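You operate a simulated robot arm through the tools that you are given. There is no shell and no other tool. Be economical: measure what you need, move in short steps, check, and stop when the job is done.

Carry out the task below with a simulated robot arm. There is one attempt and no reset: what you move stays moved.

JOB
Tip the lentils from both tubs into the enamel bowl and nest the empty tubs.
Fine: spill nothing.

Only the result counts: the job must be done as asked and must still hold three seconds after the hand-in. Knocking over, shifting, dropping, spilling or breaking anything else fails it.

ROBOT AND FRAMES
A 7-joint arm with a two-finger parallel gripper on a trunk, on a base that drives. Base frame: it is fixed to the floor where the robot stands at the start and does not move with it; the origin is under the middle of the robot, x ahead of it, y to its left, z up; the surface under the hand at the start is at about z = 905. Readings come in mm, degrees, newtons and seconds.
With the tool pointing down near the work surface it reaches from about 300 to 720 mm from the robot's upright axis, wherever it stands. Its first joint turns from -166.0 to 166.0 degrees. Places, roughly: blue tub (11x11x8 cm) [400, -400, 900]. Payload 1.57 kg.
The tool frame sits at the grasp point between the pads (the TCP): z along the fingers, y along the line on which they close. The tips reach 30 mm beyond it. Largest opening 80 mm; finger width 17, thickness 12; the body of the gripper, 40 by 82 mm, starts 80 mm behind the TCP.
Orientation is that of the tool frame in the base frame, as [roll, pitch, yaw] about the fixed x, y, z axes, in that order (R = Rz(yaw) Ry(pitch) Rx(roll)). With the fingers straight down and closing along the base's y, the tool's x points along the base's -x, its y along +y and its z along -z.

CONTROLS
- The arm moves only by the tool jog_arm. Its argument "plan" is a list of rows, each an object of numbers (a shift or turn left out is 0, a gripper value left out holds the last): "tx", "ty", "tz": the shift along the base's x, y, z in units of 100 mm (1.0 is 100 mm); "ax", "ay", "az": the turn, a rotation vector about the base's x, y, z in units of 120 degrees (1.0 is 120 degrees); "claw": the opening, from 0 (shut) to 1 (fully open). In form: [{"tx": .., "ty": .., "tz": .., "ax": .., "ay": .., "az": .., "claw": ..}, ...]. A call has 1 to 20 rows; each row is the pose to reach, as a shift and turn from the pose commanded when the call began. A call with a number of a shift or a turn outside -1 to 1 is refused whole. Each row takes 0.2 s and may step no farther than 50 mm and 8.6 degrees from the row before; otherwise, or with a gripper value out of range, the whole call is refused. Where a pose cannot be reached the arm comes as near as it can. A force on the tool above 40 N (or 10 N above the force at the start of the call, whichever is more), or a blocked arm, ends the call early, and 0.2 s more pass. The fingers move at their own pace (about 72 mm/s each) and stop on an object; they squeeze with about 34 N. The grip force told is the motor's: it shows also when the fingers shut on nothing. Time passes only in rows, and 0.2 s behind the last, so rows that repeat a pose let the fingers close. It gives the time, the measured TCP pose, the force on the tool (base axes), the opening and the grip force at its end, in the units of the frame above (readings bear some noise), with the torque about the TCP (base axes, N m) and any sound that the robot's microphone picked up, and new pictures: "pictures" is both (left out), scene, wrist or none.
- Cameras (640 x 400 px; columns grow to the right, rows downward): "scene" is now at [-14.1, 84.4, 1516.5]; the picture's right is [-0.66, -0.75, 0.00], its down [-0.47, 0.41, -0.78] and it looks along [0.59, -0.51, -0.62] (base axes); focal length 266 px, centre (320, 200). "wrist" rides on the gripper at [72, -7, -122] in the tool frame; the picture's right is [0.09, 1.00, 0.00], its down [-0.84, 0.08, -0.54] and it looks along [-0.54, 0.05, 0.84] (tool axes); focal length 238 px, centre (320, 200). There is no depth. A picture from a camera that has moved, and an enlarged one, comes with that camera's place and axes in the base frame and with its lens.
- raise_lower(by): slides the trunk up (or, below 0, down) by that many mm; the arm and the scene camera ride with it, the base frame stays. It gives what a move gives, with no picture.
- roll_base(legs): drives the robot by 1 to 6 legs, each [ahead, left, turn to the left] in mm, mm and degrees, along the robot's own axes; the way and the turn of a leg run together, so that a leg with both is an arc; at most 1500 mm and 180 degrees a leg. The arm and the cameras ride along, it lands a little off, and it stops where it bumps. It gives what a move gives, and a new picture of the scene camera.
- pan_tilt(pan, tilt): turns the head with the scene camera to pan (to the left, within 86 degrees either way) and tilt (down, from -29 to 69), counted from straight ahead of the robot. It gives what a move gives, and a new picture of the scene camera.
- close_up(camera, box): a new picture of the part [left, top, right, bottom] of that camera's present view, enlarged. The clock stands still meanwhile.
- finish_job(): hands the job in; it is judged then, once.

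Work in short steps. Places have to be worked out from the pictures, the camera data and where the tool is seen: move nearer, look again, correct. Check each grasp and each placing, and mend what went wrong. You have 120 turns and 260 pictures in all, those below and enlarged ones among them. Open the gripper and draw the arm clear of the work before you hand the job in, unless the task says otherwise; then end with one line.

The tools are called by a JSON object that holds its "op" and its "data". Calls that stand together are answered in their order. jog_arm: Moves the arm, as the interface text tells. Its arguments: {"type":"object","properties":{"plan":{"type":"array"},"pictures":{"type":"string","enum":["both","scene","wrist","none"]}},"required":["plan"]} The other tools are called the same way: raise_lower (by) slides the trunk up or down; roll_base (legs) drives the base; pan_tilt (pan, tilt) turns the head that bears the scene camera; close_up (camera, box) takes an enlarged picture of a part of a camera's view; finish_job () hands the job in.

At the start:

```text
time: 0.0
ee_pos: [394.7, -97.5, 1291.2]
orientation: [180.0, 0.1, -180.0]
contact_force: [0.1, 0.9, -0.6]
ft_torque: [0.0, 0.0, 0.0]
width: 80.0
grasp_force: 0.0
trunk travel left (down, up): [-325.0, 155.0]
robot x, y, heading: [1.9, -0.3, -0.4]
head pan, tilt: [-41.1, 38.6]
```

scene: 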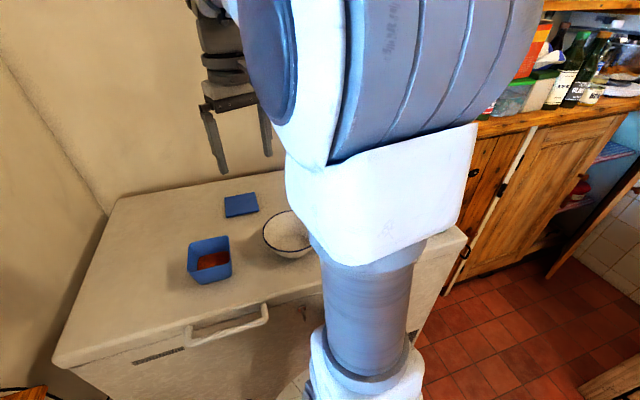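
wrist: 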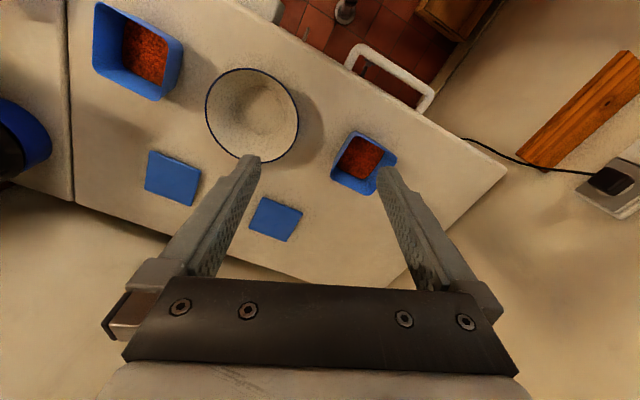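

I see two tubs of different size, the bowl between them, and two lids. I'll take enlarged views to measure them.

{"op": "close_up", "data": {"camera": "wrist", "box": [80, 0, 240, 100]}}

{"op": "close_up", "data": {"camera": "wrist", "box": [190, 60, 430, 210]}}

{"op": "close_up", "data": {"camera": "scene", "box": [160, 170, 340, 290]}}

```text
4.00 times, centred on (160, 50) of wrist
camera zoom: at [323.7, -103.3, 1412.8], right [-0.09, 1.0, 0.0], down [0.84, 0.08, 0.54], along [0.54, 0.05, -0.84], focal length 953 px, centre (960, 800)
```

zoom: 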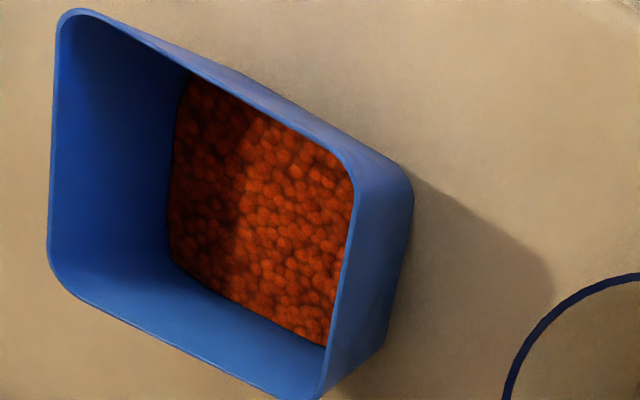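

```text
2.67 times, centred on (310, 135) of wrist
camera zoom: at [323.7, -103.3, 1412.8], right [-0.09, 1.0, 0.0], down [0.84, 0.08, 0.54], along [0.54, 0.05, -0.84], focal length 636 px, centre (347, 373)
```

zoom: 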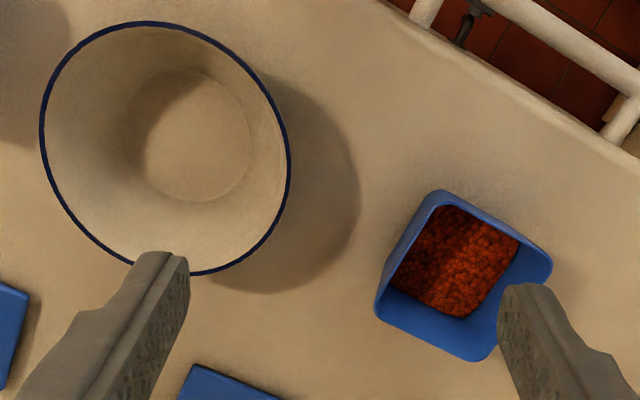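

```text
3.33 times, centred on (250, 230) of scene
camera zoom: at [-14.1, 84.4, 1516.5], right [-0.66, -0.75, 0.0], down [-0.47, 0.41, -0.78], along [0.59, -0.51, -0.62], focal length 887 px, centre (553, 100)
```

zoom: 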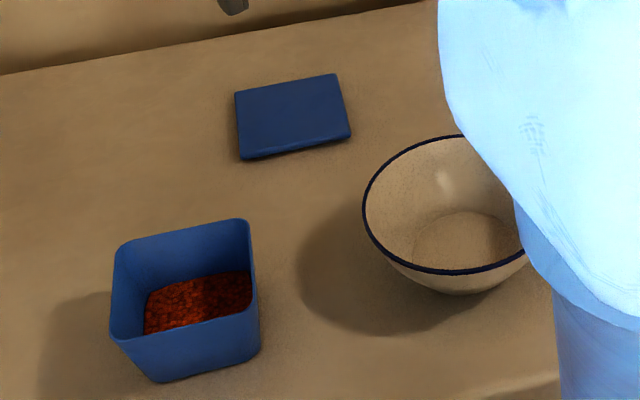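

Both tubs look roughly 100 mm wide with tapered walls, so I'll get nearer for exact rims, starting with the right-hand (nearer-centre) tub.

{"op": "jog_arm", "data": {"plan": [{"tx": 0.0, "ty": 0.4, "tz": -0.2}, {"tx": 0.0, "ty": 0.8, "tz": -0.4}, {"tx": -0.1, "ty": 0.95, "tz": -0.8}, {"tx": -0.1, "ty": 0.95, "tz": -1.0}, {"tx": -0.1, "ty": 0.95, "tz": -1.0}], "pictures": "both"}}

```text
time: 1.2
ee_pos: [385.6, -0.7, 1190.5]
orientation: [-180.0, 0.0, -179.9]
contact_force: [-0.2, 0.3, -0.2]
ft_torque: [0.02, -0.01, 0.03]
width: 80.1
grasp_force: 0.1
trunk travel left (down, up): [-325.0, 155.0]
robot x, y, heading: [0.2, -4.5, -0.3]
head pan, tilt: [-41.1, 38.6]
camera scene: at [-14.1, 84.4, 1516.5], right [-0.66, -0.75, 0.0], down [-0.47, 0.41, -0.78], along [0.59, -0.51, -0.62], focal length 266 px, centre (320, 200)
camera wrist: at [313.0, -7.7, 1312.9], right [-0.09, 1.0, 0.0], down [0.84, 0.08, 0.54], along [0.54, 0.05, -0.84], focal length 238 px, centre (320, 200)
```

scene: 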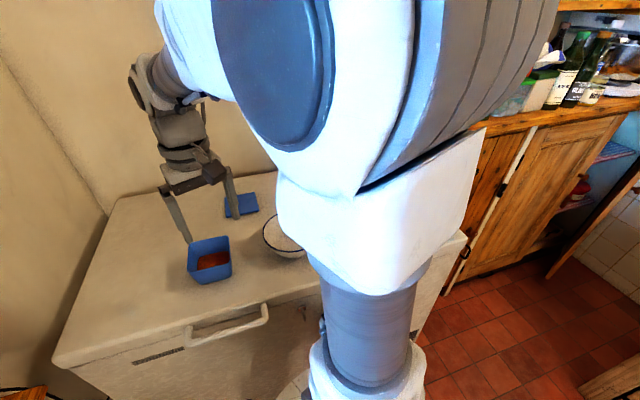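
wrist: 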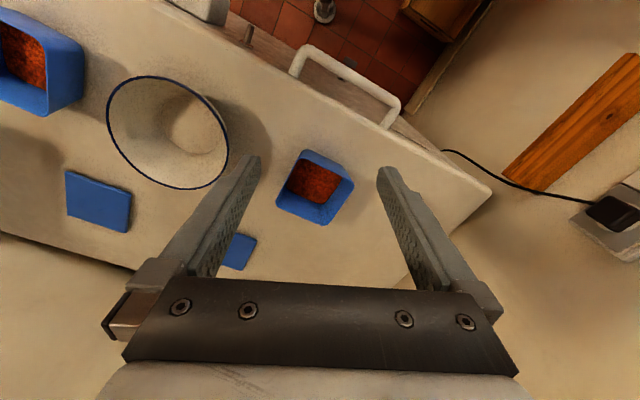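

Closer views of the rim from here for triangulating.

{"op": "close_up", "data": {"camera": "wrist", "box": [260, 140, 372, 210]}}

{"op": "close_up", "data": {"camera": "scene", "box": [168, 220, 248, 270]}}

{"op": "close_up", "data": {"camera": "wrist", "box": [80, 60, 272, 180]}}

```text
5.71 times, centred on (316, 175) of wrist
camera zoom: at [313.0, -7.7, 1312.9], right [-0.09, 1.0, 0.0], down [0.84, 0.08, 0.54], along [0.54, 0.05, -0.84], focal length 1362 px, centre (343, 343)
```

zoom: 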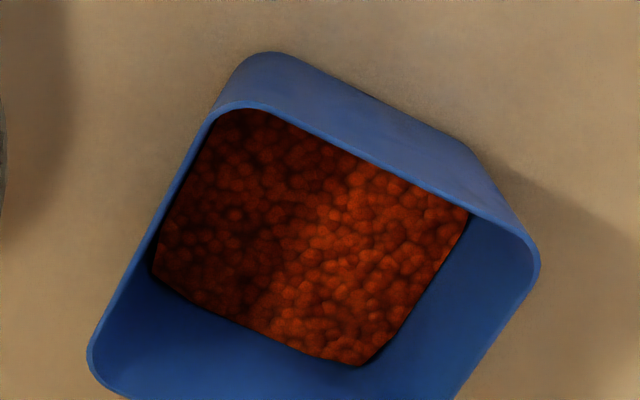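

```text
8.00 times, centred on (208, 245) of scene
camera zoom: at [-14.1, 84.4, 1516.5], right [-0.66, -0.75, 0.0], down [-0.47, 0.41, -0.78], along [0.59, -0.51, -0.62], focal length 2129 px, centre (1216, -160)
```

zoom: 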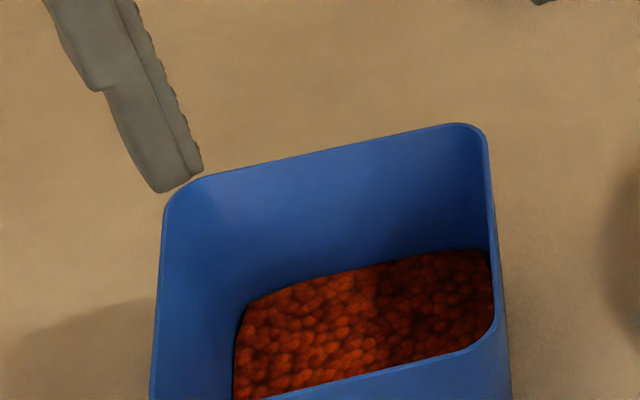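

```text
3.33 times, centred on (176, 120) of wrist
camera zoom: at [313.0, -7.7, 1312.9], right [-0.09, 1.0, 0.0], down [0.84, 0.08, 0.54], along [0.54, 0.05, -0.84], focal length 794 px, centre (800, 467)
```

zoom: 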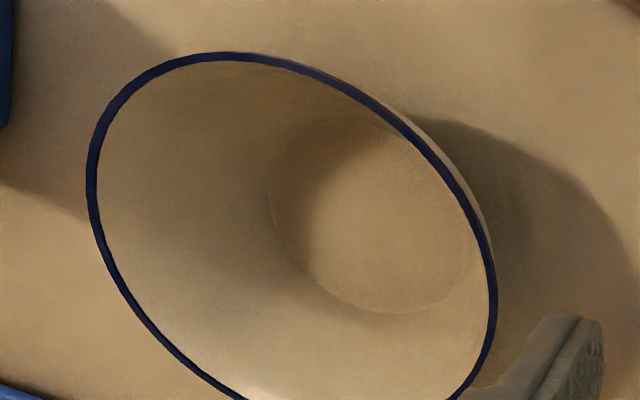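

Both tubs appear alike: about 100 mm at the rim, about 80 at the base, rim near z≈977, and turned by roughly 67°. I plan to pinch a side wall with the hand leaning back, then roll it toward the bowl. First I'll turn the hand to that yaw and look again.

{"op": "jog_arm", "data": {"plan": [{"tx": 0.15, "ty": 0.1, "az": -0.07}, {"tx": 0.3, "ty": 0.2, "az": -0.14}, {"tx": 0.45, "ty": 0.3, "az": -0.21}, {"tx": 0.6, "ty": 0.4, "az": -0.28}, {"tx": 0.75, "ty": 0.5, "az": -0.35}, {"tx": 0.9, "ty": 0.6, "az": -0.42}, {"tx": 1.0, "ty": 0.7, "az": -0.49}, {"tx": 1.0, "ty": 0.8, "az": -0.56}, {"tx": 1.0, "ty": 0.9, "az": -0.63}, {"tx": 1.0, "ty": 1.0, "az": -0.7}, {"tx": 1.0, "ty": 1.0, "az": -0.77}, {"tx": 1.0, "ty": 1.0, "az": -0.84}, {"tx": 1.0, "ty": 1.0, "az": -0.91}, {"tx": 1.0, "ty": 1.0, "az": -0.925}, {"tx": 1.0, "ty": 1.0, "az": -0.925}], "pictures": "both"}}

```text
time: 4.4
ee_pos: [486.3, 98.4, 1191.3]
orientation: [179.9, 0.0, 68.8]
contact_force: [0.5, 0.4, -0.6]
ft_torque: [0.0, 0.01, -0.02]
width: 80.0
grasp_force: 0.1
trunk travel left (down, up): [-325.0, 155.0]
robot x, y, heading: [0.5, 0.0, -0.1]
head pan, tilt: [-41.1, 38.6]
camera scene: at [-14.1, 84.4, 1516.5], right [-0.66, -0.75, 0.0], down [-0.47, 0.41, -0.78], along [0.59, -0.51, -0.62], focal length 266 px, centre (320, 200)
camera wrist: at [505.0, 167.8, 1312.6], right [0.96, -0.27, 0.0], down [-0.23, -0.81, 0.54], along [-0.15, -0.52, -0.84], focal length 238 px, centre (320, 200)
```

scene: 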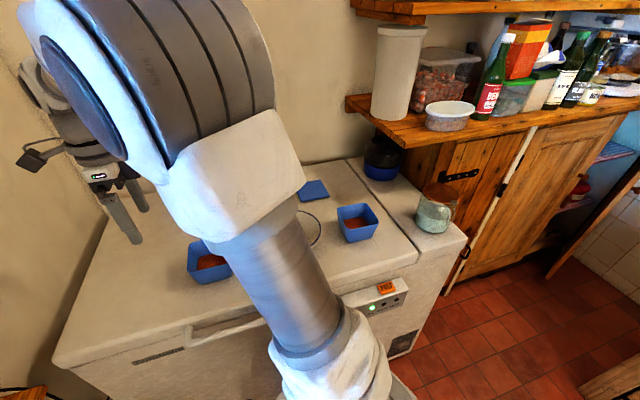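
wrist: 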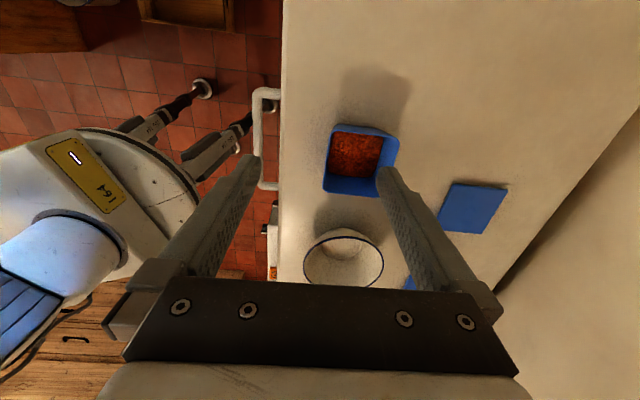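

The rotation worked. Zooming on the tub from this new view, and on the other tub from the scene camera.

{"op": "close_up", "data": {"camera": "wrist", "box": [304, 110, 416, 210]}}

{"op": "close_up", "data": {"camera": "scene", "box": [280, 160, 408, 260]}}

{"op": "close_up", "data": {"camera": "wrist", "box": [290, 210, 418, 290]}}

```text
4.00 times, centred on (360, 160) of wrist
camera zoom: at [505.0, 167.8, 1312.6], right [0.96, -0.27, 0.0], down [-0.23, -0.81, 0.54], along [-0.15, -0.52, -0.84], focal length 953 px, centre (160, 360)
```

zoom: 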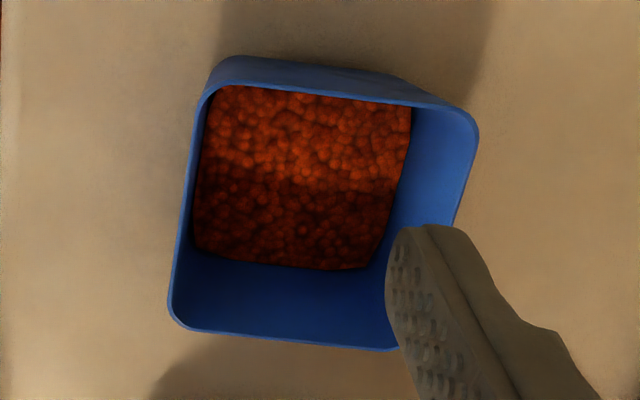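

```text
4.00 times, centred on (344, 210) of scene
camera zoom: at [-14.1, 84.4, 1516.5], right [-0.66, -0.75, 0.0], down [-0.47, 0.41, -0.78], along [0.59, -0.51, -0.62], focal length 1065 px, centre (224, 160)
```

zoom: 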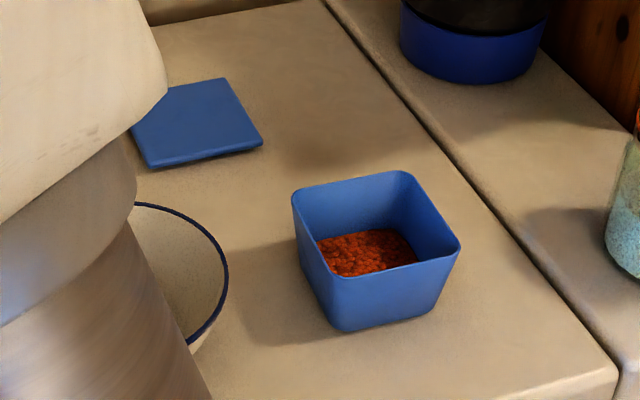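

```text
5.00 times, centred on (354, 250) of wrist
camera zoom: at [505.0, 167.8, 1312.6], right [0.96, -0.27, 0.0], down [-0.23, -0.81, 0.54], along [-0.15, -0.52, -0.84], focal length 1192 px, centre (150, -50)
```

zoom: 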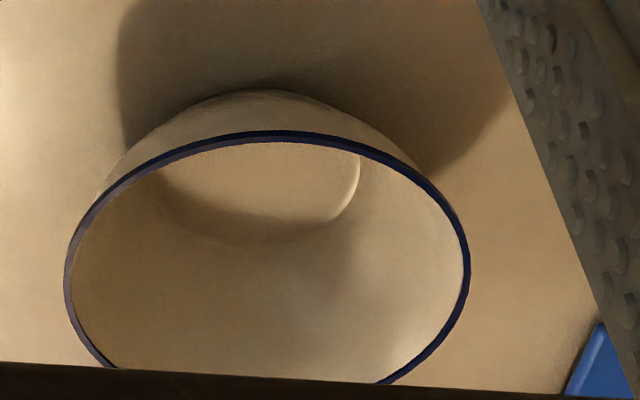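

Rim estimate: centre ≈[518,1], z≈976, yaw ≈68°, side ≈100, wall draft about 8°. I'll lean the hand 35° back (matching the wall draft) above the near side wall, then look before descending.

{"op": "jog_arm", "data": {"plan": [{"ax": -0.059, "ay": 0.0095, "az": -0.004, "ty": -0.1}, {"ax": -0.118, "ay": 0.019, "az": -0.008, "ty": -0.2}, {"ax": -0.177, "ay": 0.0285, "az": -0.0125, "ty": -0.3}, {"ax": -0.236, "ay": 0.038, "az": -0.017, "ty": -0.45, "tz": -0.2}, {"ax": -0.295, "ay": 0.0475, "az": -0.021, "tx": -0.07, "ty": -0.6, "tz": -0.5}, {"ax": -0.295, "ay": 0.0475, "az": -0.021, "tx": -0.07, "ty": -0.6, "tz": -0.9}, {"ax": -0.295, "ay": 0.0475, "az": -0.021, "tx": -0.07, "ty": -0.6, "tz": -1.0}, {"ax": -0.295, "ay": 0.0475, "az": -0.021, "tx": -0.07, "ty": -0.6, "tz": -1.0}], "pictures": "both"}}

```text
time: 6.2
ee_pos: [479.5, 38.9, 1089.8]
orientation: [170.6, 34.9, 63.5]
contact_force: [-0.1, -0.3, -0.5]
ft_torque: [-0.02, 0.01, 0.02]
width: 79.8
grasp_force: 0.0
trunk travel left (down, up): [-325.0, 155.0]
robot x, y, heading: [2.2, 0.1, -0.1]
head pan, tilt: [-41.1, 38.6]
camera scene: at [-14.1, 84.4, 1516.5], right [-0.66, -0.75, 0.0], down [-0.47, 0.41, -0.78], along [0.59, -0.51, -0.62], focal length 266 px, centre (320, 200)
camera wrist: at [512.0, 164.3, 1147.4], right [0.95, -0.29, 0.08], down [-0.18, -0.33, 0.93], along [-0.24, -0.9, -0.37], focal length 238 px, centre (320, 200)
```

scene: 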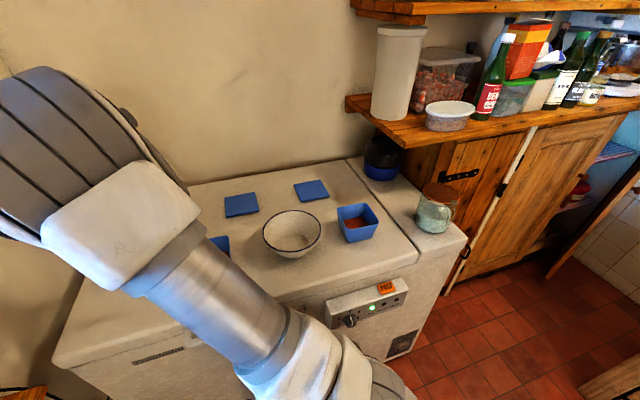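
wrist: 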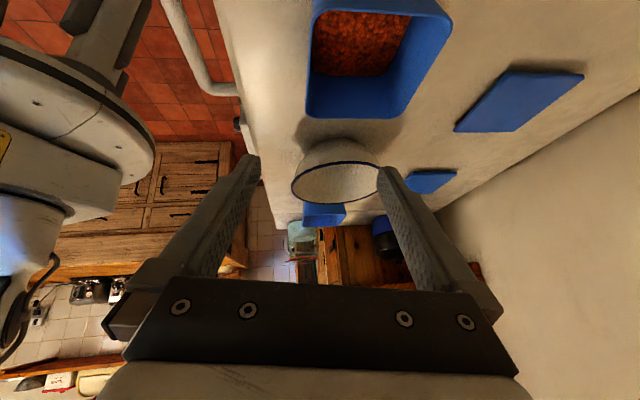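

Pose reached cleanly and the tub sits as estimated (rim perhaps nearer z≈972). I descend to just above the rim and check the centring of the wall between the tips.

{"op": "jog_arm", "data": {"plan": [{"tz": -0.35}, {"tz": -0.65}, {"tz": -0.65, "claw": 0.7}], "pictures": "both"}}

```text
time: 7.0
ee_pos: [478.1, 38.9, 1025.1]
orientation: [170.5, 34.7, 63.4]
contact_force: [1.2, 0.7, 0.3]
ft_torque: [0.01, -0.01, 0.0]
width: 56.0
grasp_force: 0.0
trunk travel left (down, up): [-325.0, 155.0]
robot x, y, heading: [-1.6, 2.6, 0.1]
head pan, tilt: [-41.1, 38.6]
camera scene: at [-14.0, 84.5, 1516.5], right [-0.66, -0.75, 0.0], down [-0.47, 0.41, -0.78], along [0.59, -0.51, -0.62], focal length 266 px, centre (320, 200)
camera wrist: at [511.8, 164.1, 1082.1], right [0.95, -0.29, 0.08], down [-0.18, -0.33, 0.93], along [-0.24, -0.9, -0.37], focal length 238 px, centre (320, 200)
```

scene: 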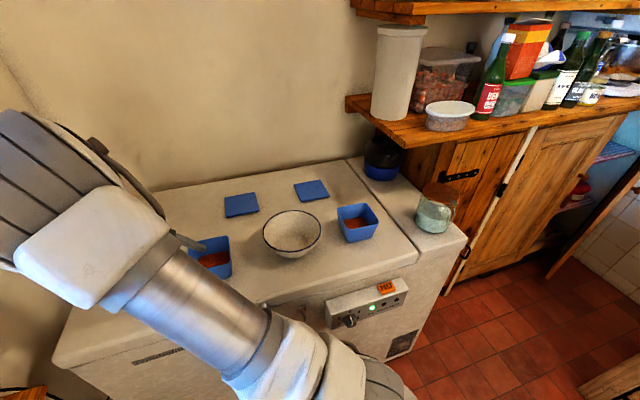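
wrist: 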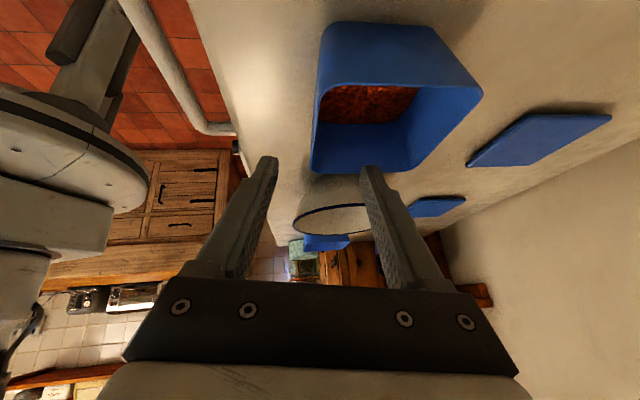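

The wall will pass between the tips, about 2–3 mm off centre. I descend to pinch depth (TCP ≈979) with a small correction.

{"op": "jog_arm", "data": {"plan": [{"tx": 0.02, "ty": -0.01, "tz": -0.2}, {"tx": 0.02, "ty": -0.01, "tz": -0.4}, {"tx": 0.02, "ty": -0.01, "tz": -0.47}, {"tx": 0.02, "ty": -0.01, "tz": -0.47}], "pictures": "both"}}

{"op": "close_up", "data": {"camera": "wrist", "box": [230, 90, 422, 210]}}

```text
time: 8.0
ee_pos: [480.6, 38.2, 979.1]
orientation: [170.8, 34.8, 63.5]
contact_force: [0.7, -0.3, -0.5]
ft_torque: [0.01, 0.0, 0.0]
width: 56.0
grasp_force: 0.1
trunk travel left (down, up): [-325.0, 155.0]
robot x, y, heading: [-2.1, 1.2, 0.0]
head pan, tilt: [-41.1, 38.6]
camera scene: at [-14.1, 84.5, 1516.5], right [-0.66, -0.75, 0.0], down [-0.47, 0.41, -0.78], along [0.59, -0.51, -0.62], focal length 266 px, centre (320, 200)
camera wrist: at [513.7, 163.2, 1035.7], right [0.95, -0.29, 0.08], down [-0.18, -0.33, 0.93], along [-0.24, -0.9, -0.37], focal length 238 px, centre (320, 200)
```

scene: 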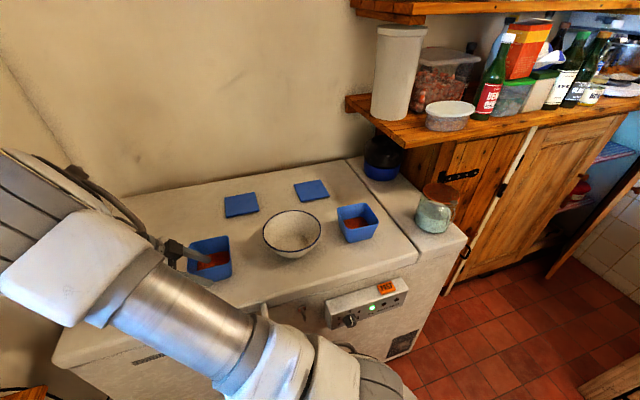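
wrist: 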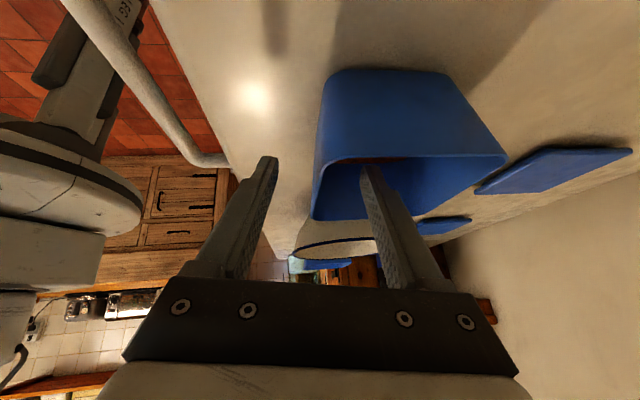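

```text
3.33 times, centred on (326, 150) of wrist
camera zoom: at [513.7, 163.2, 1035.7], right [0.95, -0.29, 0.08], down [-0.18, -0.33, 0.93], along [-0.24, -0.9, -0.37], focal length 794 px, centre (300, 367)
```

zoom: 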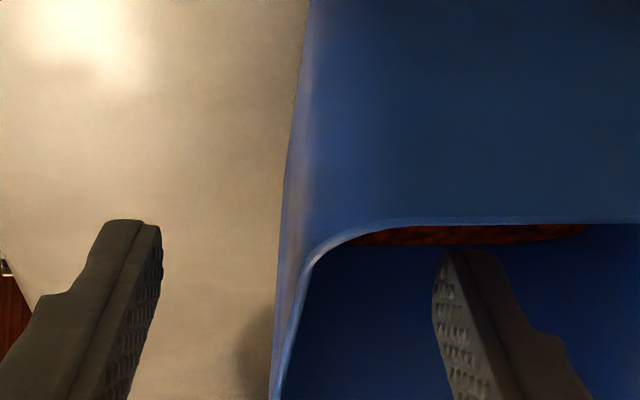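

The wall is well centred between the fingers, and the inner tip is inside clear of the lentils. Closing gently and checking.

{"op": "jog_arm", "data": {"plan": [{"claw": 0.3}, {"claw": 0.1}, {"claw": 0}, {"claw": 0}, {"claw": 0}], "pictures": "wrist"}}

{"op": "close_up", "data": {"camera": "wrist", "box": [230, 90, 422, 210]}}

```text
time: 9.2
ee_pos: [480.7, 37.8, 978.6]
orientation: [170.7, 34.8, 63.5]
contact_force: [-0.4, 0.3, -0.2]
ft_torque: [0.07, 0.04, 0.01]
width: 2.6
grasp_force: 24.1
trunk travel left (down, up): [-325.0, 155.0]
robot x, y, heading: [5.2, 2.0, 0.1]
head pan, tilt: [-41.1, 38.6]
camera wrist: at [513.7, 163.1, 1035.8], right [0.95, -0.29, 0.08], down [-0.18, -0.33, 0.93], along [-0.24, -0.9, -0.37], focal length 238 px, centre (320, 200)
```

wrist: 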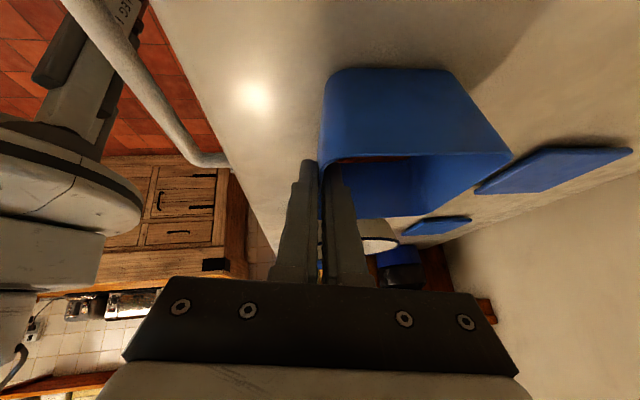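

```text
3.33 times, centred on (326, 150) of wrist
camera zoom: at [513.7, 163.1, 1035.8], right [0.95, -0.29, 0.08], down [-0.18, -0.33, 0.93], along [-0.24, -0.9, -0.37], focal length 794 px, centre (300, 367)
```

zoom: 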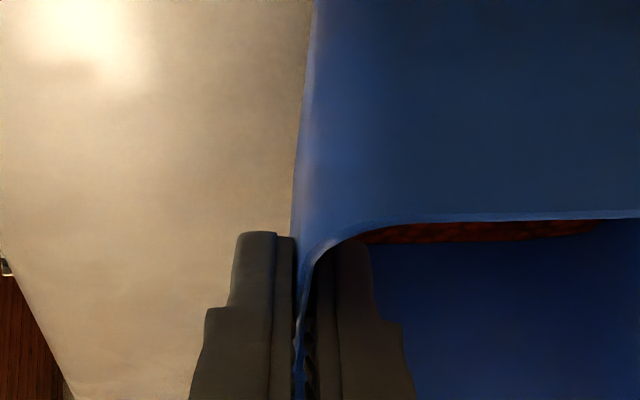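

The wall is pinched at 2.6 mm. Lifting slowly a little to check the hold and weight.

{"op": "jog_arm", "data": {"plan": [{"tz": 0.03}, {"tz": 0.08}, {"tz": 0.15}, {"tz": 0.25}, {"tz": 0.25}], "pictures": "both"}}

{"op": "close_up", "data": {"camera": "scene", "box": [150, 215, 262, 285]}}

```text
time: 10.4
ee_pos: [480.3, 37.7, 1004.6]
orientation: [170.8, 34.8, 63.5]
contact_force: [0.4, 0.6, -3.1]
ft_torque: [0.01, 0.07, 0.01]
width: 2.5
grasp_force: 24.0
trunk travel left (down, up): [-325.0, 155.0]
robot x, y, heading: [0.1, -3.4, 0.2]
head pan, tilt: [-41.1, 38.6]
camera scene: at [-14.1, 84.4, 1516.5], right [-0.66, -0.75, 0.0], down [-0.47, 0.41, -0.78], along [0.59, -0.51, -0.62], focal length 266 px, centre (320, 200)
camera wrist: at [513.9, 162.5, 1061.3], right [0.95, -0.29, 0.08], down [-0.18, -0.33, 0.93], along [-0.24, -0.9, -0.37], focal length 238 px, centre (320, 200)
```

scene: 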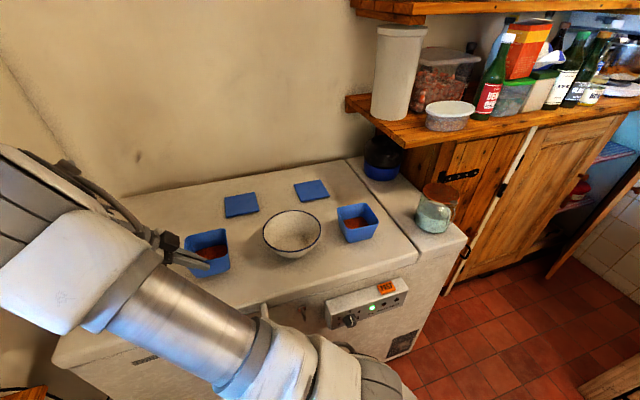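
wrist: 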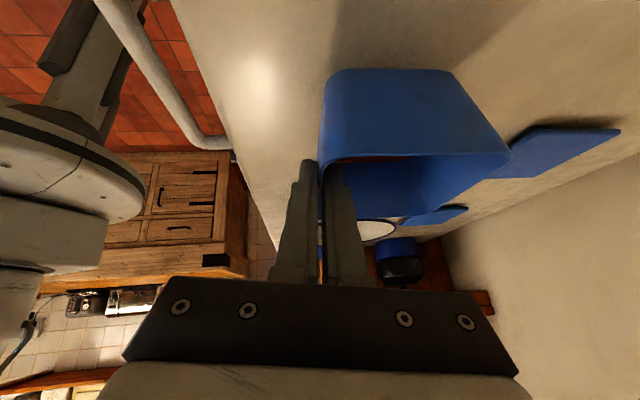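

```text
5.71 times, centred on (206, 250) of scene
camera zoom: at [-14.1, 84.4, 1516.5], right [-0.66, -0.75, 0.0], down [-0.47, 0.41, -0.78], along [0.59, -0.51, -0.62], focal length 1521 px, centre (971, -86)
```

zoom: 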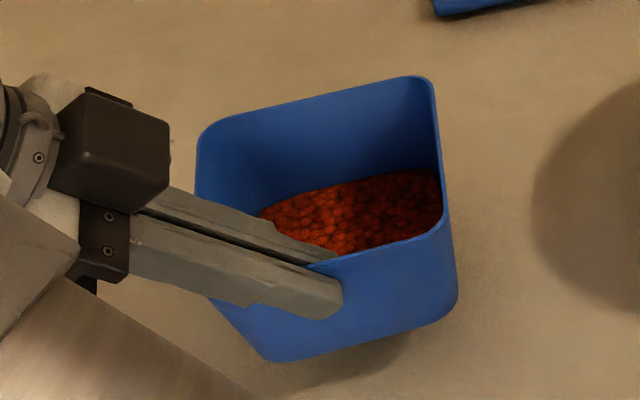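

Held firmly with no slip; about 0.3 kg. Bowl: centre ≈[443,-225], rim z ≈953, radius ≈88. I'll raise the tub and carry it level toward the bowl.

{"op": "jog_arm", "data": {"plan": [{"tz": 0.15}, {"tz": 0.35}, {"tz": 0.55}, {"tz": 0.75}, {"tz": 0.75, "tx": -0.03, "ty": -0.1}, {"tz": 0.75, "tx": -0.09, "ty": -0.28}, {"tz": 0.75, "tx": -0.15, "ty": -0.46}, {"tz": 0.75, "tx": -0.21, "ty": -0.64}, {"tz": 0.75, "tx": -0.27, "ty": -0.82}, {"tz": 0.75, "tx": -0.32, "ty": -0.95}, {"tz": 0.75, "tx": -0.34, "ty": -1.0}, {"tz": 0.75, "tx": -0.34, "ty": -1.0}], "pictures": "both"}}

```text
time: 13.0
ee_pos: [446.8, -62.5, 1078.5]
orientation: [170.7, 34.8, 63.5]
contact_force: [-0.3, 0.6, -1.6]
ft_torque: [0.08, 0.07, -0.01]
width: 2.6
grasp_force: 24.1
trunk travel left (down, up): [-325.0, 155.0]
robot x, y, heading: [1.2, 0.3, 0.0]
head pan, tilt: [-41.1, 38.6]
camera scene: at [-14.0, 84.4, 1516.5], right [-0.66, -0.75, 0.0], down [-0.47, 0.41, -0.78], along [0.59, -0.51, -0.62], focal length 266 px, centre (320, 200)
camera wrist: at [479.8, 62.6, 1135.8], right [0.95, -0.29, 0.08], down [-0.18, -0.33, 0.93], along [-0.24, -0.9, -0.37], focal length 238 px, centre (320, 200)
```

scene: 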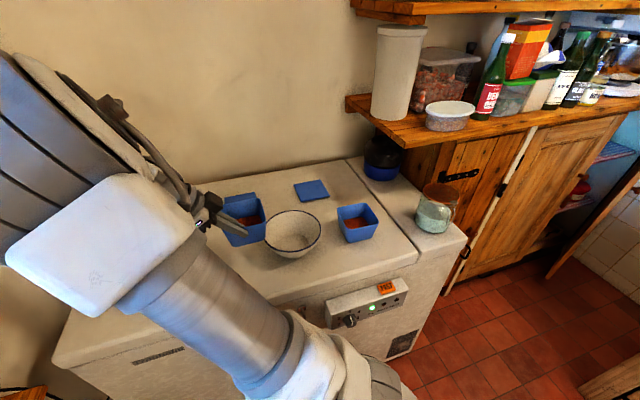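
wrist: 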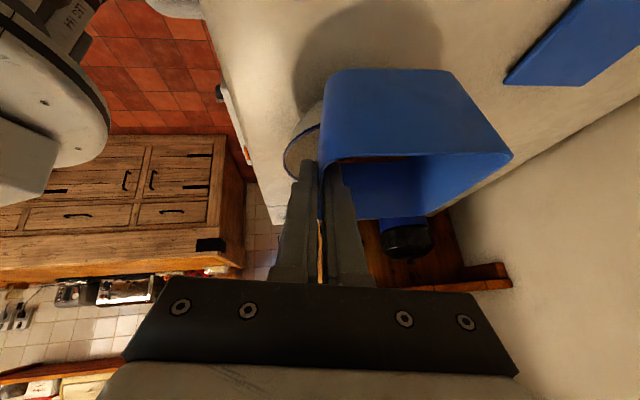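

Let me verify the bowl's centre and rim height from the scene view, now unobstructed.

{"op": "close_up", "data": {"camera": "scene", "box": [212, 180, 340, 260]}}

```text
5.00 times, centred on (276, 220) of scene
camera zoom: at [-14.0, 84.4, 1516.5], right [-0.66, -0.75, 0.0], down [-0.47, 0.41, -0.78], along [0.59, -0.51, -0.62], focal length 1331 px, centre (540, 100)
```

zoom: 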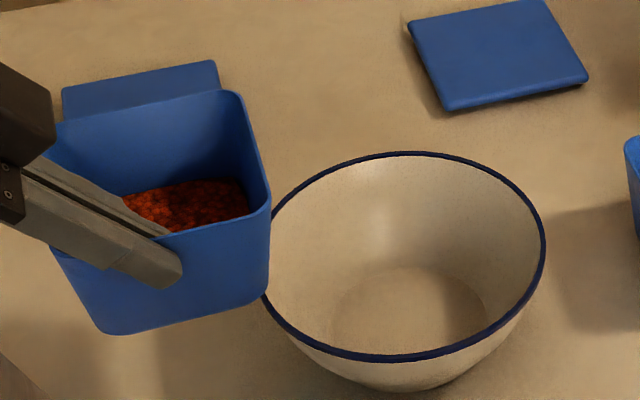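

Bowl refined: centre ≈[444,-217], rim ≈962, r≈82. I bring the tub to the pouring start and tilt to 30°, where nothing should flow yet, then look.

{"op": "jog_arm", "data": {"plan": [{"tx": -0.04, "ty": -0.14, "tz": 0.03}, {"tx": -0.09, "ty": -0.3, "tz": 0.03}, {"tx": -0.14, "ty": -0.47, "tz": 0.03}, {"tx": -0.165, "ty": -0.575, "tz": 0.03}, {"tx": -0.176, "ty": -0.6, "tz": 0.03, "ax": 0.058, "ay": -0.0235}, {"tx": -0.187, "ty": -0.63, "tz": 0.03, "ax": 0.116, "ay": -0.047}, {"tx": -0.198, "ty": -0.66, "tz": 0.03, "ax": 0.174, "ay": -0.0704}, {"tx": -0.21, "ty": -0.685, "tz": 0.03, "ax": 0.232, "ay": -0.0938}, {"tx": -0.21, "ty": -0.685, "tz": 0.03, "ax": 0.232, "ay": -0.0938}], "pictures": "both"}}

{"op": "close_up", "data": {"camera": "scene", "box": [196, 170, 356, 270]}}

```text
time: 15.0
ee_pos: [426.3, -131.5, 1082.2]
orientation: [172.9, 4.7, 64.3]
contact_force: [-0.2, 0.2, -1.4]
ft_torque: [0.04, 0.06, 0.0]
width: 2.4
grasp_force: 24.3
trunk travel left (down, up): [-325.0, 155.0]
robot x, y, heading: [-0.7, 0.7, 0.0]
head pan, tilt: [-41.1, 38.6]
camera scene: at [-14.1, 84.3, 1516.5], right [-0.66, -0.75, 0.0], down [-0.47, 0.41, -0.78], along [0.59, -0.51, -0.62], focal length 266 px, centre (320, 200)
camera wrist: at [441.7, -47.9, 1195.9], right [0.93, -0.34, 0.11], down [-0.33, -0.72, 0.61], along [-0.13, -0.61, -0.78], focal length 238 px, centre (320, 200)
```

scene: 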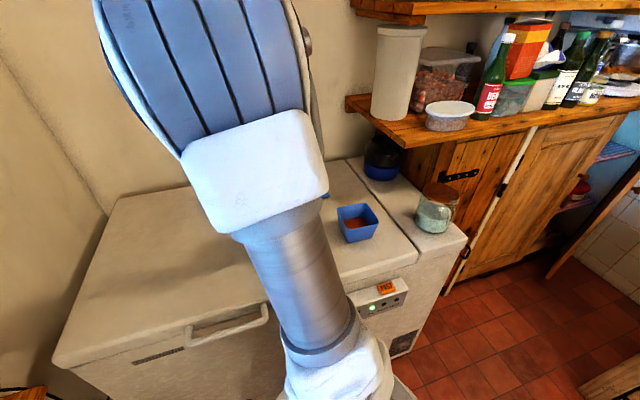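
wrist: 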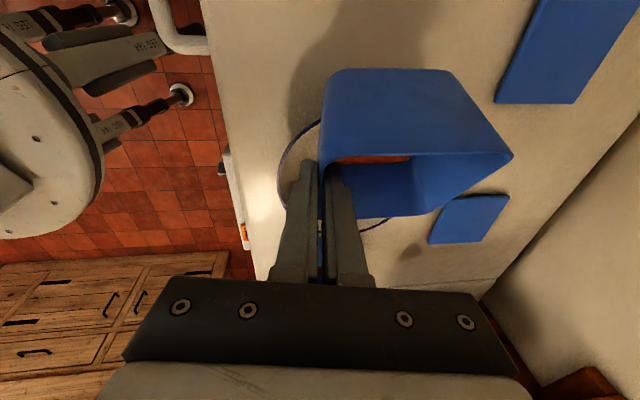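

```text
4.00 times, centred on (276, 220) of scene
camera zoom: at [-14.1, 84.3, 1516.5], right [-0.66, -0.75, 0.0], down [-0.47, 0.41, -0.78], along [0.59, -0.51, -0.62], focal length 1065 px, centre (496, 120)
```

zoom: 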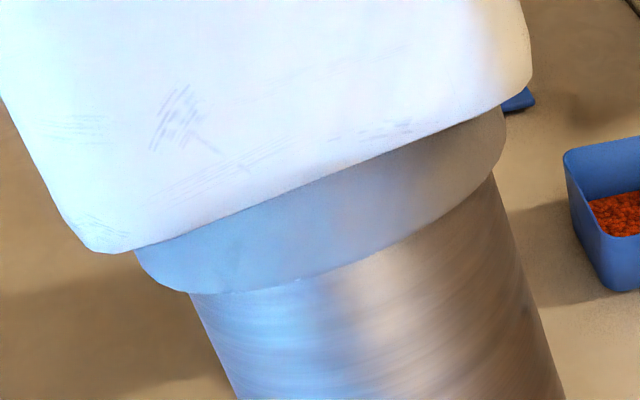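

The measured picture fits my geometry within a few mm; the pouring lip is above the bowl. Tilting on slowly to 75°.

{"op": "jog_arm", "data": {"plan": [{"tx": -0.016, "ty": -0.037, "ax": 0.0386, "ay": -0.0156}, {"tx": -0.031, "ty": -0.073, "ax": 0.0773, "ay": -0.0312}, {"tx": -0.047, "ty": -0.11, "ax": 0.1159, "ay": -0.0469}, {"tx": -0.066, "ty": -0.157, "ax": 0.1545, "ay": -0.0625}, {"tx": -0.085, "ty": -0.203, "ax": 0.1931, "ay": -0.0781}, {"tx": -0.104, "ty": -0.25, "ax": 0.2318, "ay": -0.0937}, {"tx": -0.126, "ty": -0.305, "ax": 0.2704, "ay": -0.1094}, {"tx": -0.148, "ty": -0.36, "ax": 0.309, "ay": -0.125}, {"tx": -0.17, "ty": -0.415, "ax": 0.3476, "ay": -0.1406}, {"tx": -0.17, "ty": -0.415, "ax": 0.3476, "ay": -0.1406}], "pictures": "both"}}

```text
time: 17.2
ee_pos: [408.6, -171.8, 1082.6]
orientation: [176.4, -40.0, 63.2]
contact_force: [-0.2, 0.1, -2.5]
ft_torque: [-0.02, 0.08, -0.01]
width: 2.5
grasp_force: 24.3
trunk travel left (down, up): [-325.0, 155.0]
robot x, y, heading: [2.8, -1.0, -0.1]
head pan, tilt: [-41.1, 38.6]
camera scene: at [-14.0, 84.3, 1516.5], right [-0.66, -0.75, 0.0], down [-0.47, 0.41, -0.78], along [0.59, -0.51, -0.62], focal length 266 px, centre (320, 200)
camera wrist: at [385.7, -186.9, 1221.0], right [0.9, -0.42, 0.11], down [-0.41, -0.9, -0.12], along [0.15, 0.07, -0.99], focal length 238 px, centre (320, 200)
```

scene: 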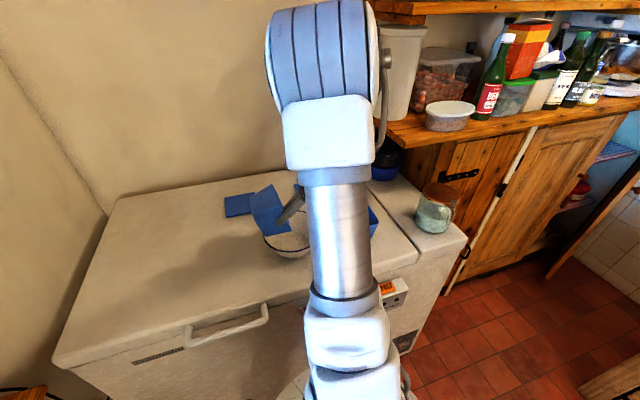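
wrist: 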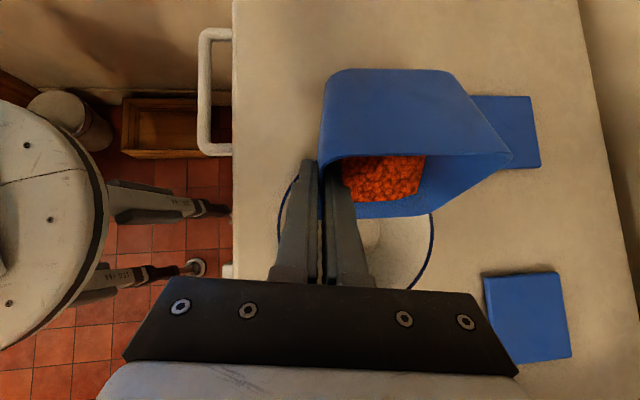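

Lentils are still inside, lip above the bowl. Continue tilting slowly to about 105°.

{"op": "jog_arm", "data": {"plan": [{"tx": -0.018, "ty": -0.043, "ax": 0.029, "ay": -0.0117}, {"tx": -0.035, "ty": -0.085, "ax": 0.058, "ay": -0.0234}, {"tx": -0.053, "ty": -0.128, "ax": 0.0869, "ay": -0.0352}, {"tx": -0.07, "ty": -0.17, "ax": 0.1159, "ay": -0.0469}, {"tx": -0.086, "ty": -0.211, "ax": 0.1449, "ay": -0.0586}, {"tx": -0.103, "ty": -0.253, "ax": 0.1738, "ay": -0.0703}, {"tx": -0.119, "ty": -0.294, "ax": 0.2028, "ay": -0.082}, {"tx": -0.135, "ty": -0.335, "ax": 0.2318, "ay": -0.0937}, {"tx": -0.135, "ty": -0.335, "ax": 0.2318, "ay": -0.0937}, {"tx": -0.135, "ty": -0.335, "ax": 0.2318, "ay": -0.0937}], "pictures": "both"}}

```text
time: 19.4
ee_pos: [395.0, -204.7, 1081.3]
orientation: [-176.6, -69.9, 57.1]
contact_force: [-0.7, -0.3, -0.8]
ft_torque: [-0.02, 0.05, 0.0]
width: 2.3
grasp_force: 23.7
trunk travel left (down, up): [-325.0, 155.0]
robot x, y, heading: [-3.7, 0.1, 0.1]
head pan, tilt: [-41.1, 38.6]
camera scene: at [-14.1, 84.5, 1516.5], right [-0.66, -0.75, 0.0], down [-0.47, 0.41, -0.78], along [0.59, -0.51, -0.62], focal length 266 px, centre (320, 200)
camera wrist: at [346.6, -282.0, 1191.5], right [0.88, -0.47, 0.07], down [-0.34, -0.72, -0.6], along [0.33, 0.51, -0.8], focal length 238 px, centre (320, 200)
```

scene: 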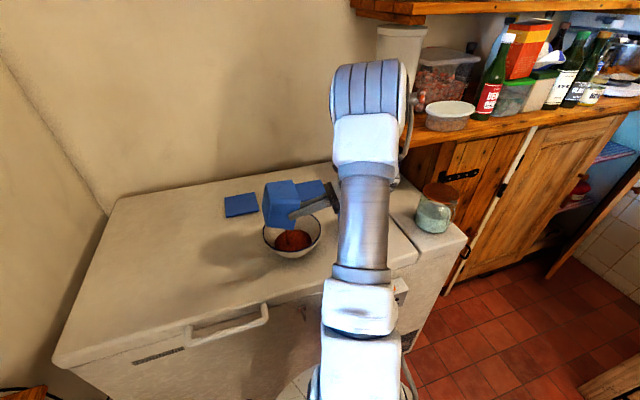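
wrist: 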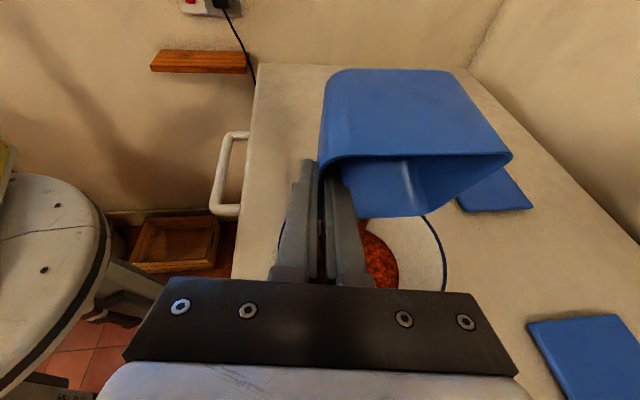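

Lentils have landed in the bowl. Zooming to check for strays and what remains in the tub.

{"op": "close_up", "data": {"camera": "scene", "box": [220, 165, 364, 265]}}

{"op": "close_up", "data": {"camera": "wrist", "box": [304, 60, 528, 300]}}

```text
4.00 times, centred on (292, 215) of scene
camera zoom: at [-14.1, 84.5, 1516.5], right [-0.66, -0.75, 0.0], down [-0.47, 0.41, -0.78], along [0.59, -0.51, -0.62], focal length 1065 px, centre (432, 140)
```

zoom: 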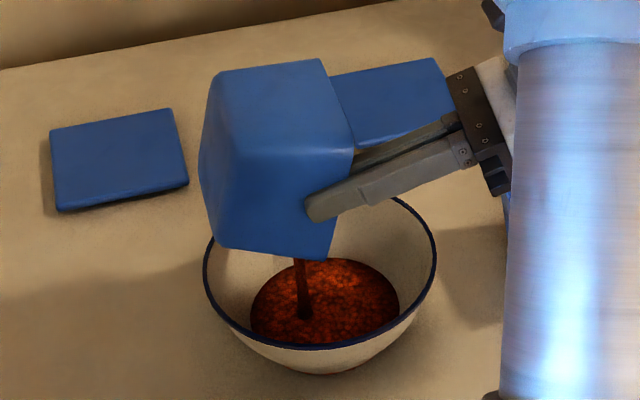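

```text
1.67 times, centred on (416, 180) of wrist
camera zoom: at [346.6, -282.0, 1191.5], right [0.88, -0.47, 0.07], down [-0.34, -0.72, -0.6], along [0.33, 0.51, -0.8], focal length 397 px, centre (160, 233)
```

zoom: 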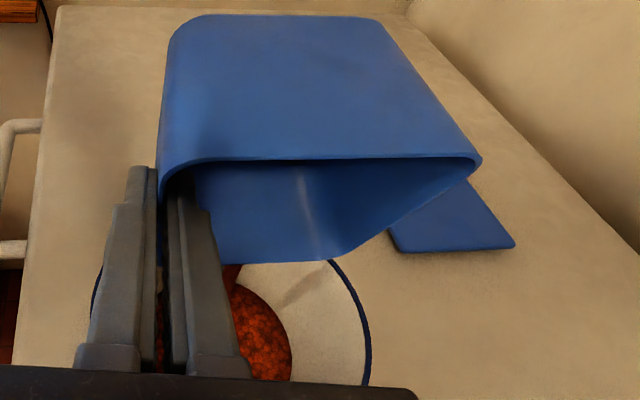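

The stream lands well inside the bowl. Tilting to 120° and holding to drain.

{"op": "jog_arm", "data": {"plan": [{"tx": -0.016, "ty": -0.039, "ax": 0.029, "ay": -0.0117}, {"tx": -0.033, "ty": -0.078, "ax": 0.058, "ay": -0.0234}, {"tx": -0.049, "ty": -0.116, "ax": 0.0869, "ay": -0.0352}, {"tx": -0.065, "ty": -0.155, "ax": 0.1159, "ay": -0.0469}, {"tx": -0.065, "ty": -0.155, "ax": 0.1159, "ay": -0.0469}, {"tx": -0.065, "ty": -0.155, "ax": 0.1159, "ay": -0.0469}, {"tx": -0.065, "ty": -0.155, "ax": 0.1159, "ay": -0.0469}, {"tx": -0.065, "ty": -0.155, "ax": 0.1159, "ay": -0.0469}, {"tx": -0.065, "ty": -0.155, "ax": 0.1159, "ay": -0.0469}, {"tx": -0.065, "ty": -0.155, "ax": 0.1159, "ay": -0.0469}], "pictures": "wrist"}}

{"op": "close_up", "data": {"camera": "scene", "box": [220, 165, 364, 265]}}

```text
time: 21.6
ee_pos: [388.9, -222.2, 1083.2]
orientation: [-149.2, -83.9, 30.4]
contact_force: [-0.2, 0.3, -0.2]
ft_torque: [-0.01, 0.08, 0.0]
width: 2.0
grasp_force: 23.3
trunk travel left (down, up): [-325.0, 155.0]
robot x, y, heading: [-0.8, 0.1, -0.2]
head pan, tilt: [-41.1, 38.6]
camera wrist: at [330.8, -321.0, 1164.8], right [0.88, -0.48, 0.04], down [-0.27, -0.56, -0.79], along [0.4, 0.68, -0.62], focal length 238 px, centre (320, 200)
```

wrist: 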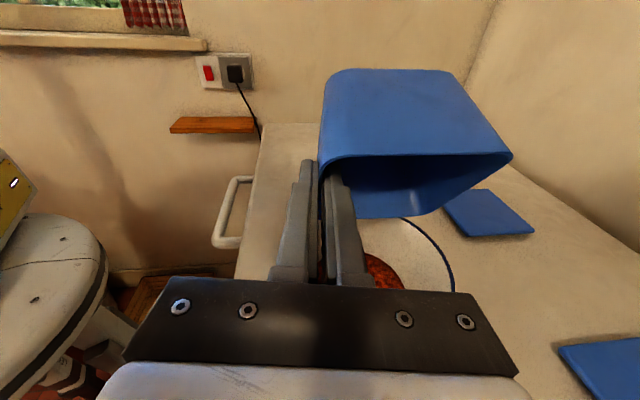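

```text
4.00 times, centred on (292, 215) of scene
camera zoom: at [-14.1, 84.4, 1516.5], right [-0.66, -0.75, 0.0], down [-0.47, 0.41, -0.78], along [0.59, -0.51, -0.62], focal length 1065 px, centre (432, 140)
```

zoom: 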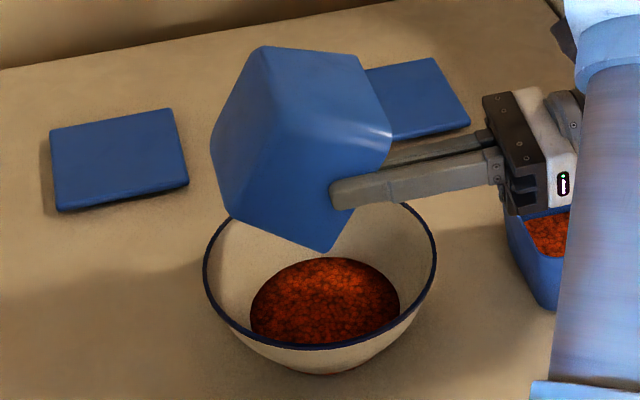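

The stream has ended and nothing spilled. Checking the inside of the tub.

{"op": "close_up", "data": {"camera": "wrist", "box": [310, 130, 520, 225]}}

{"op": "jog_arm", "data": {"plan": [{"tx": -0.01, "ty": -0.03, "ax": 0.04, "ay": -0.016}, {"tx": -0.02, "ty": -0.05, "ax": 0.08, "ay": -0.0323}, {"tx": -0.02, "ty": -0.05, "ax": 0.08, "ay": -0.0323}, {"tx": -0.02, "ty": -0.05, "ax": 0.08, "ay": -0.0323, "tz": 0.05}, {"tx": -0.02, "ty": -0.05, "ax": 0.08, "ay": -0.0323, "tz": 0.0}, {"tx": -0.02, "ty": -0.05, "ax": 0.08, "ay": -0.0323, "tz": 0.05}, {"tx": -0.02, "ty": -0.05, "ax": 0.08, "ay": -0.0323, "tz": 0.0}, {"tx": -0.02, "ty": -0.05, "ax": 0.08, "ay": -0.0323, "tz": 0.0}], "pictures": "wrist"}}

{"op": "close_up", "data": {"camera": "scene", "box": [220, 165, 364, 265]}}

{"op": "close_up", "data": {"camera": "wrist", "box": [310, 130, 520, 225]}}

```text
3.05 times, centred on (415, 178) of wrist
camera zoom: at [330.8, -321.0, 1164.8], right [0.88, -0.48, 0.04], down [-0.27, -0.56, -0.79], along [0.4, 0.68, -0.62], focal length 726 px, centre (30, 269)
```

zoom: 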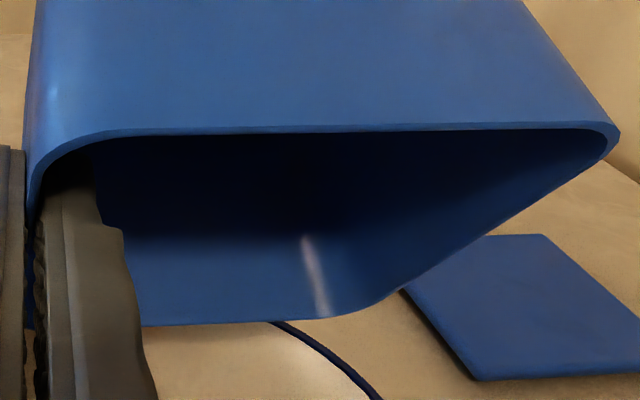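

```text
time: 23.4
ee_pos: [387.1, -227.6, 1082.1]
orientation: [-40.5, -83.5, -78.1]
contact_force: [-0.3, -0.3, -1.1]
ft_torque: [-0.01, 0.03, -0.02]
width: 2.4
grasp_force: 23.8
trunk travel left (down, up): [-325.0, 155.0]
robot x, y, heading: [-6.7, -3.6, -0.1]
head pan, tilt: [-41.1, 38.6]
camera wrist: at [324.0, -338.1, 1143.2], right [0.88, -0.48, 0.02], down [-0.21, -0.42, -0.88], along [0.43, 0.77, -0.47], focal length 238 px, centre (320, 200)
```

wrist: 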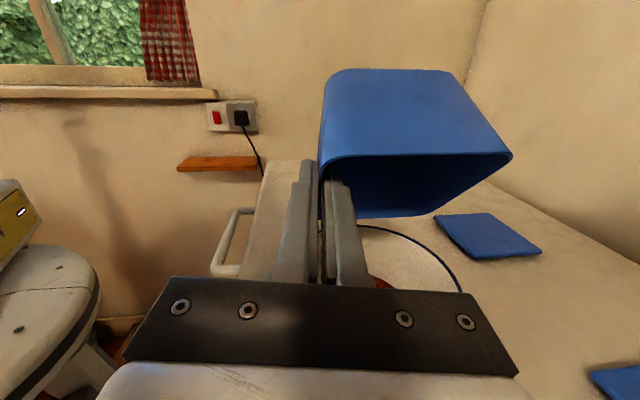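

```text
4.00 times, centred on (292, 215) of scene
camera zoom: at [-14.1, 84.4, 1516.5], right [-0.66, -0.75, 0.0], down [-0.47, 0.41, -0.78], along [0.59, -0.51, -0.62], focal length 1065 px, centre (432, 140)
```

zoom: 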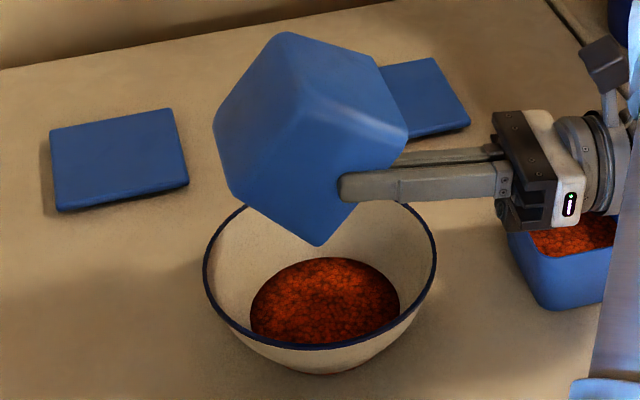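

```text
3.05 times, centred on (415, 178) of wrist
camera zoom: at [324.0, -338.1, 1143.2], right [0.88, -0.48, 0.02], down [-0.21, -0.42, -0.88], along [0.43, 0.77, -0.47], focal length 726 px, centre (30, 269)
```

zoom: 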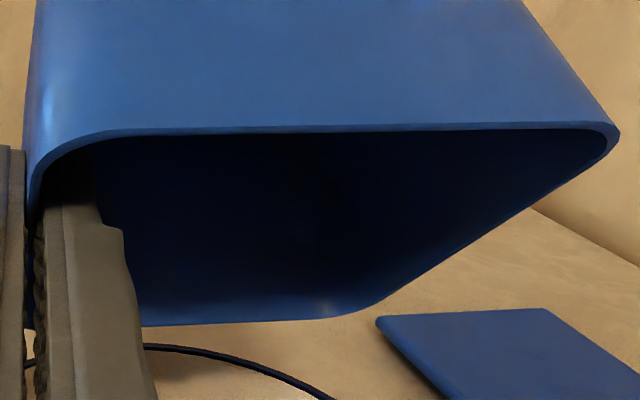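

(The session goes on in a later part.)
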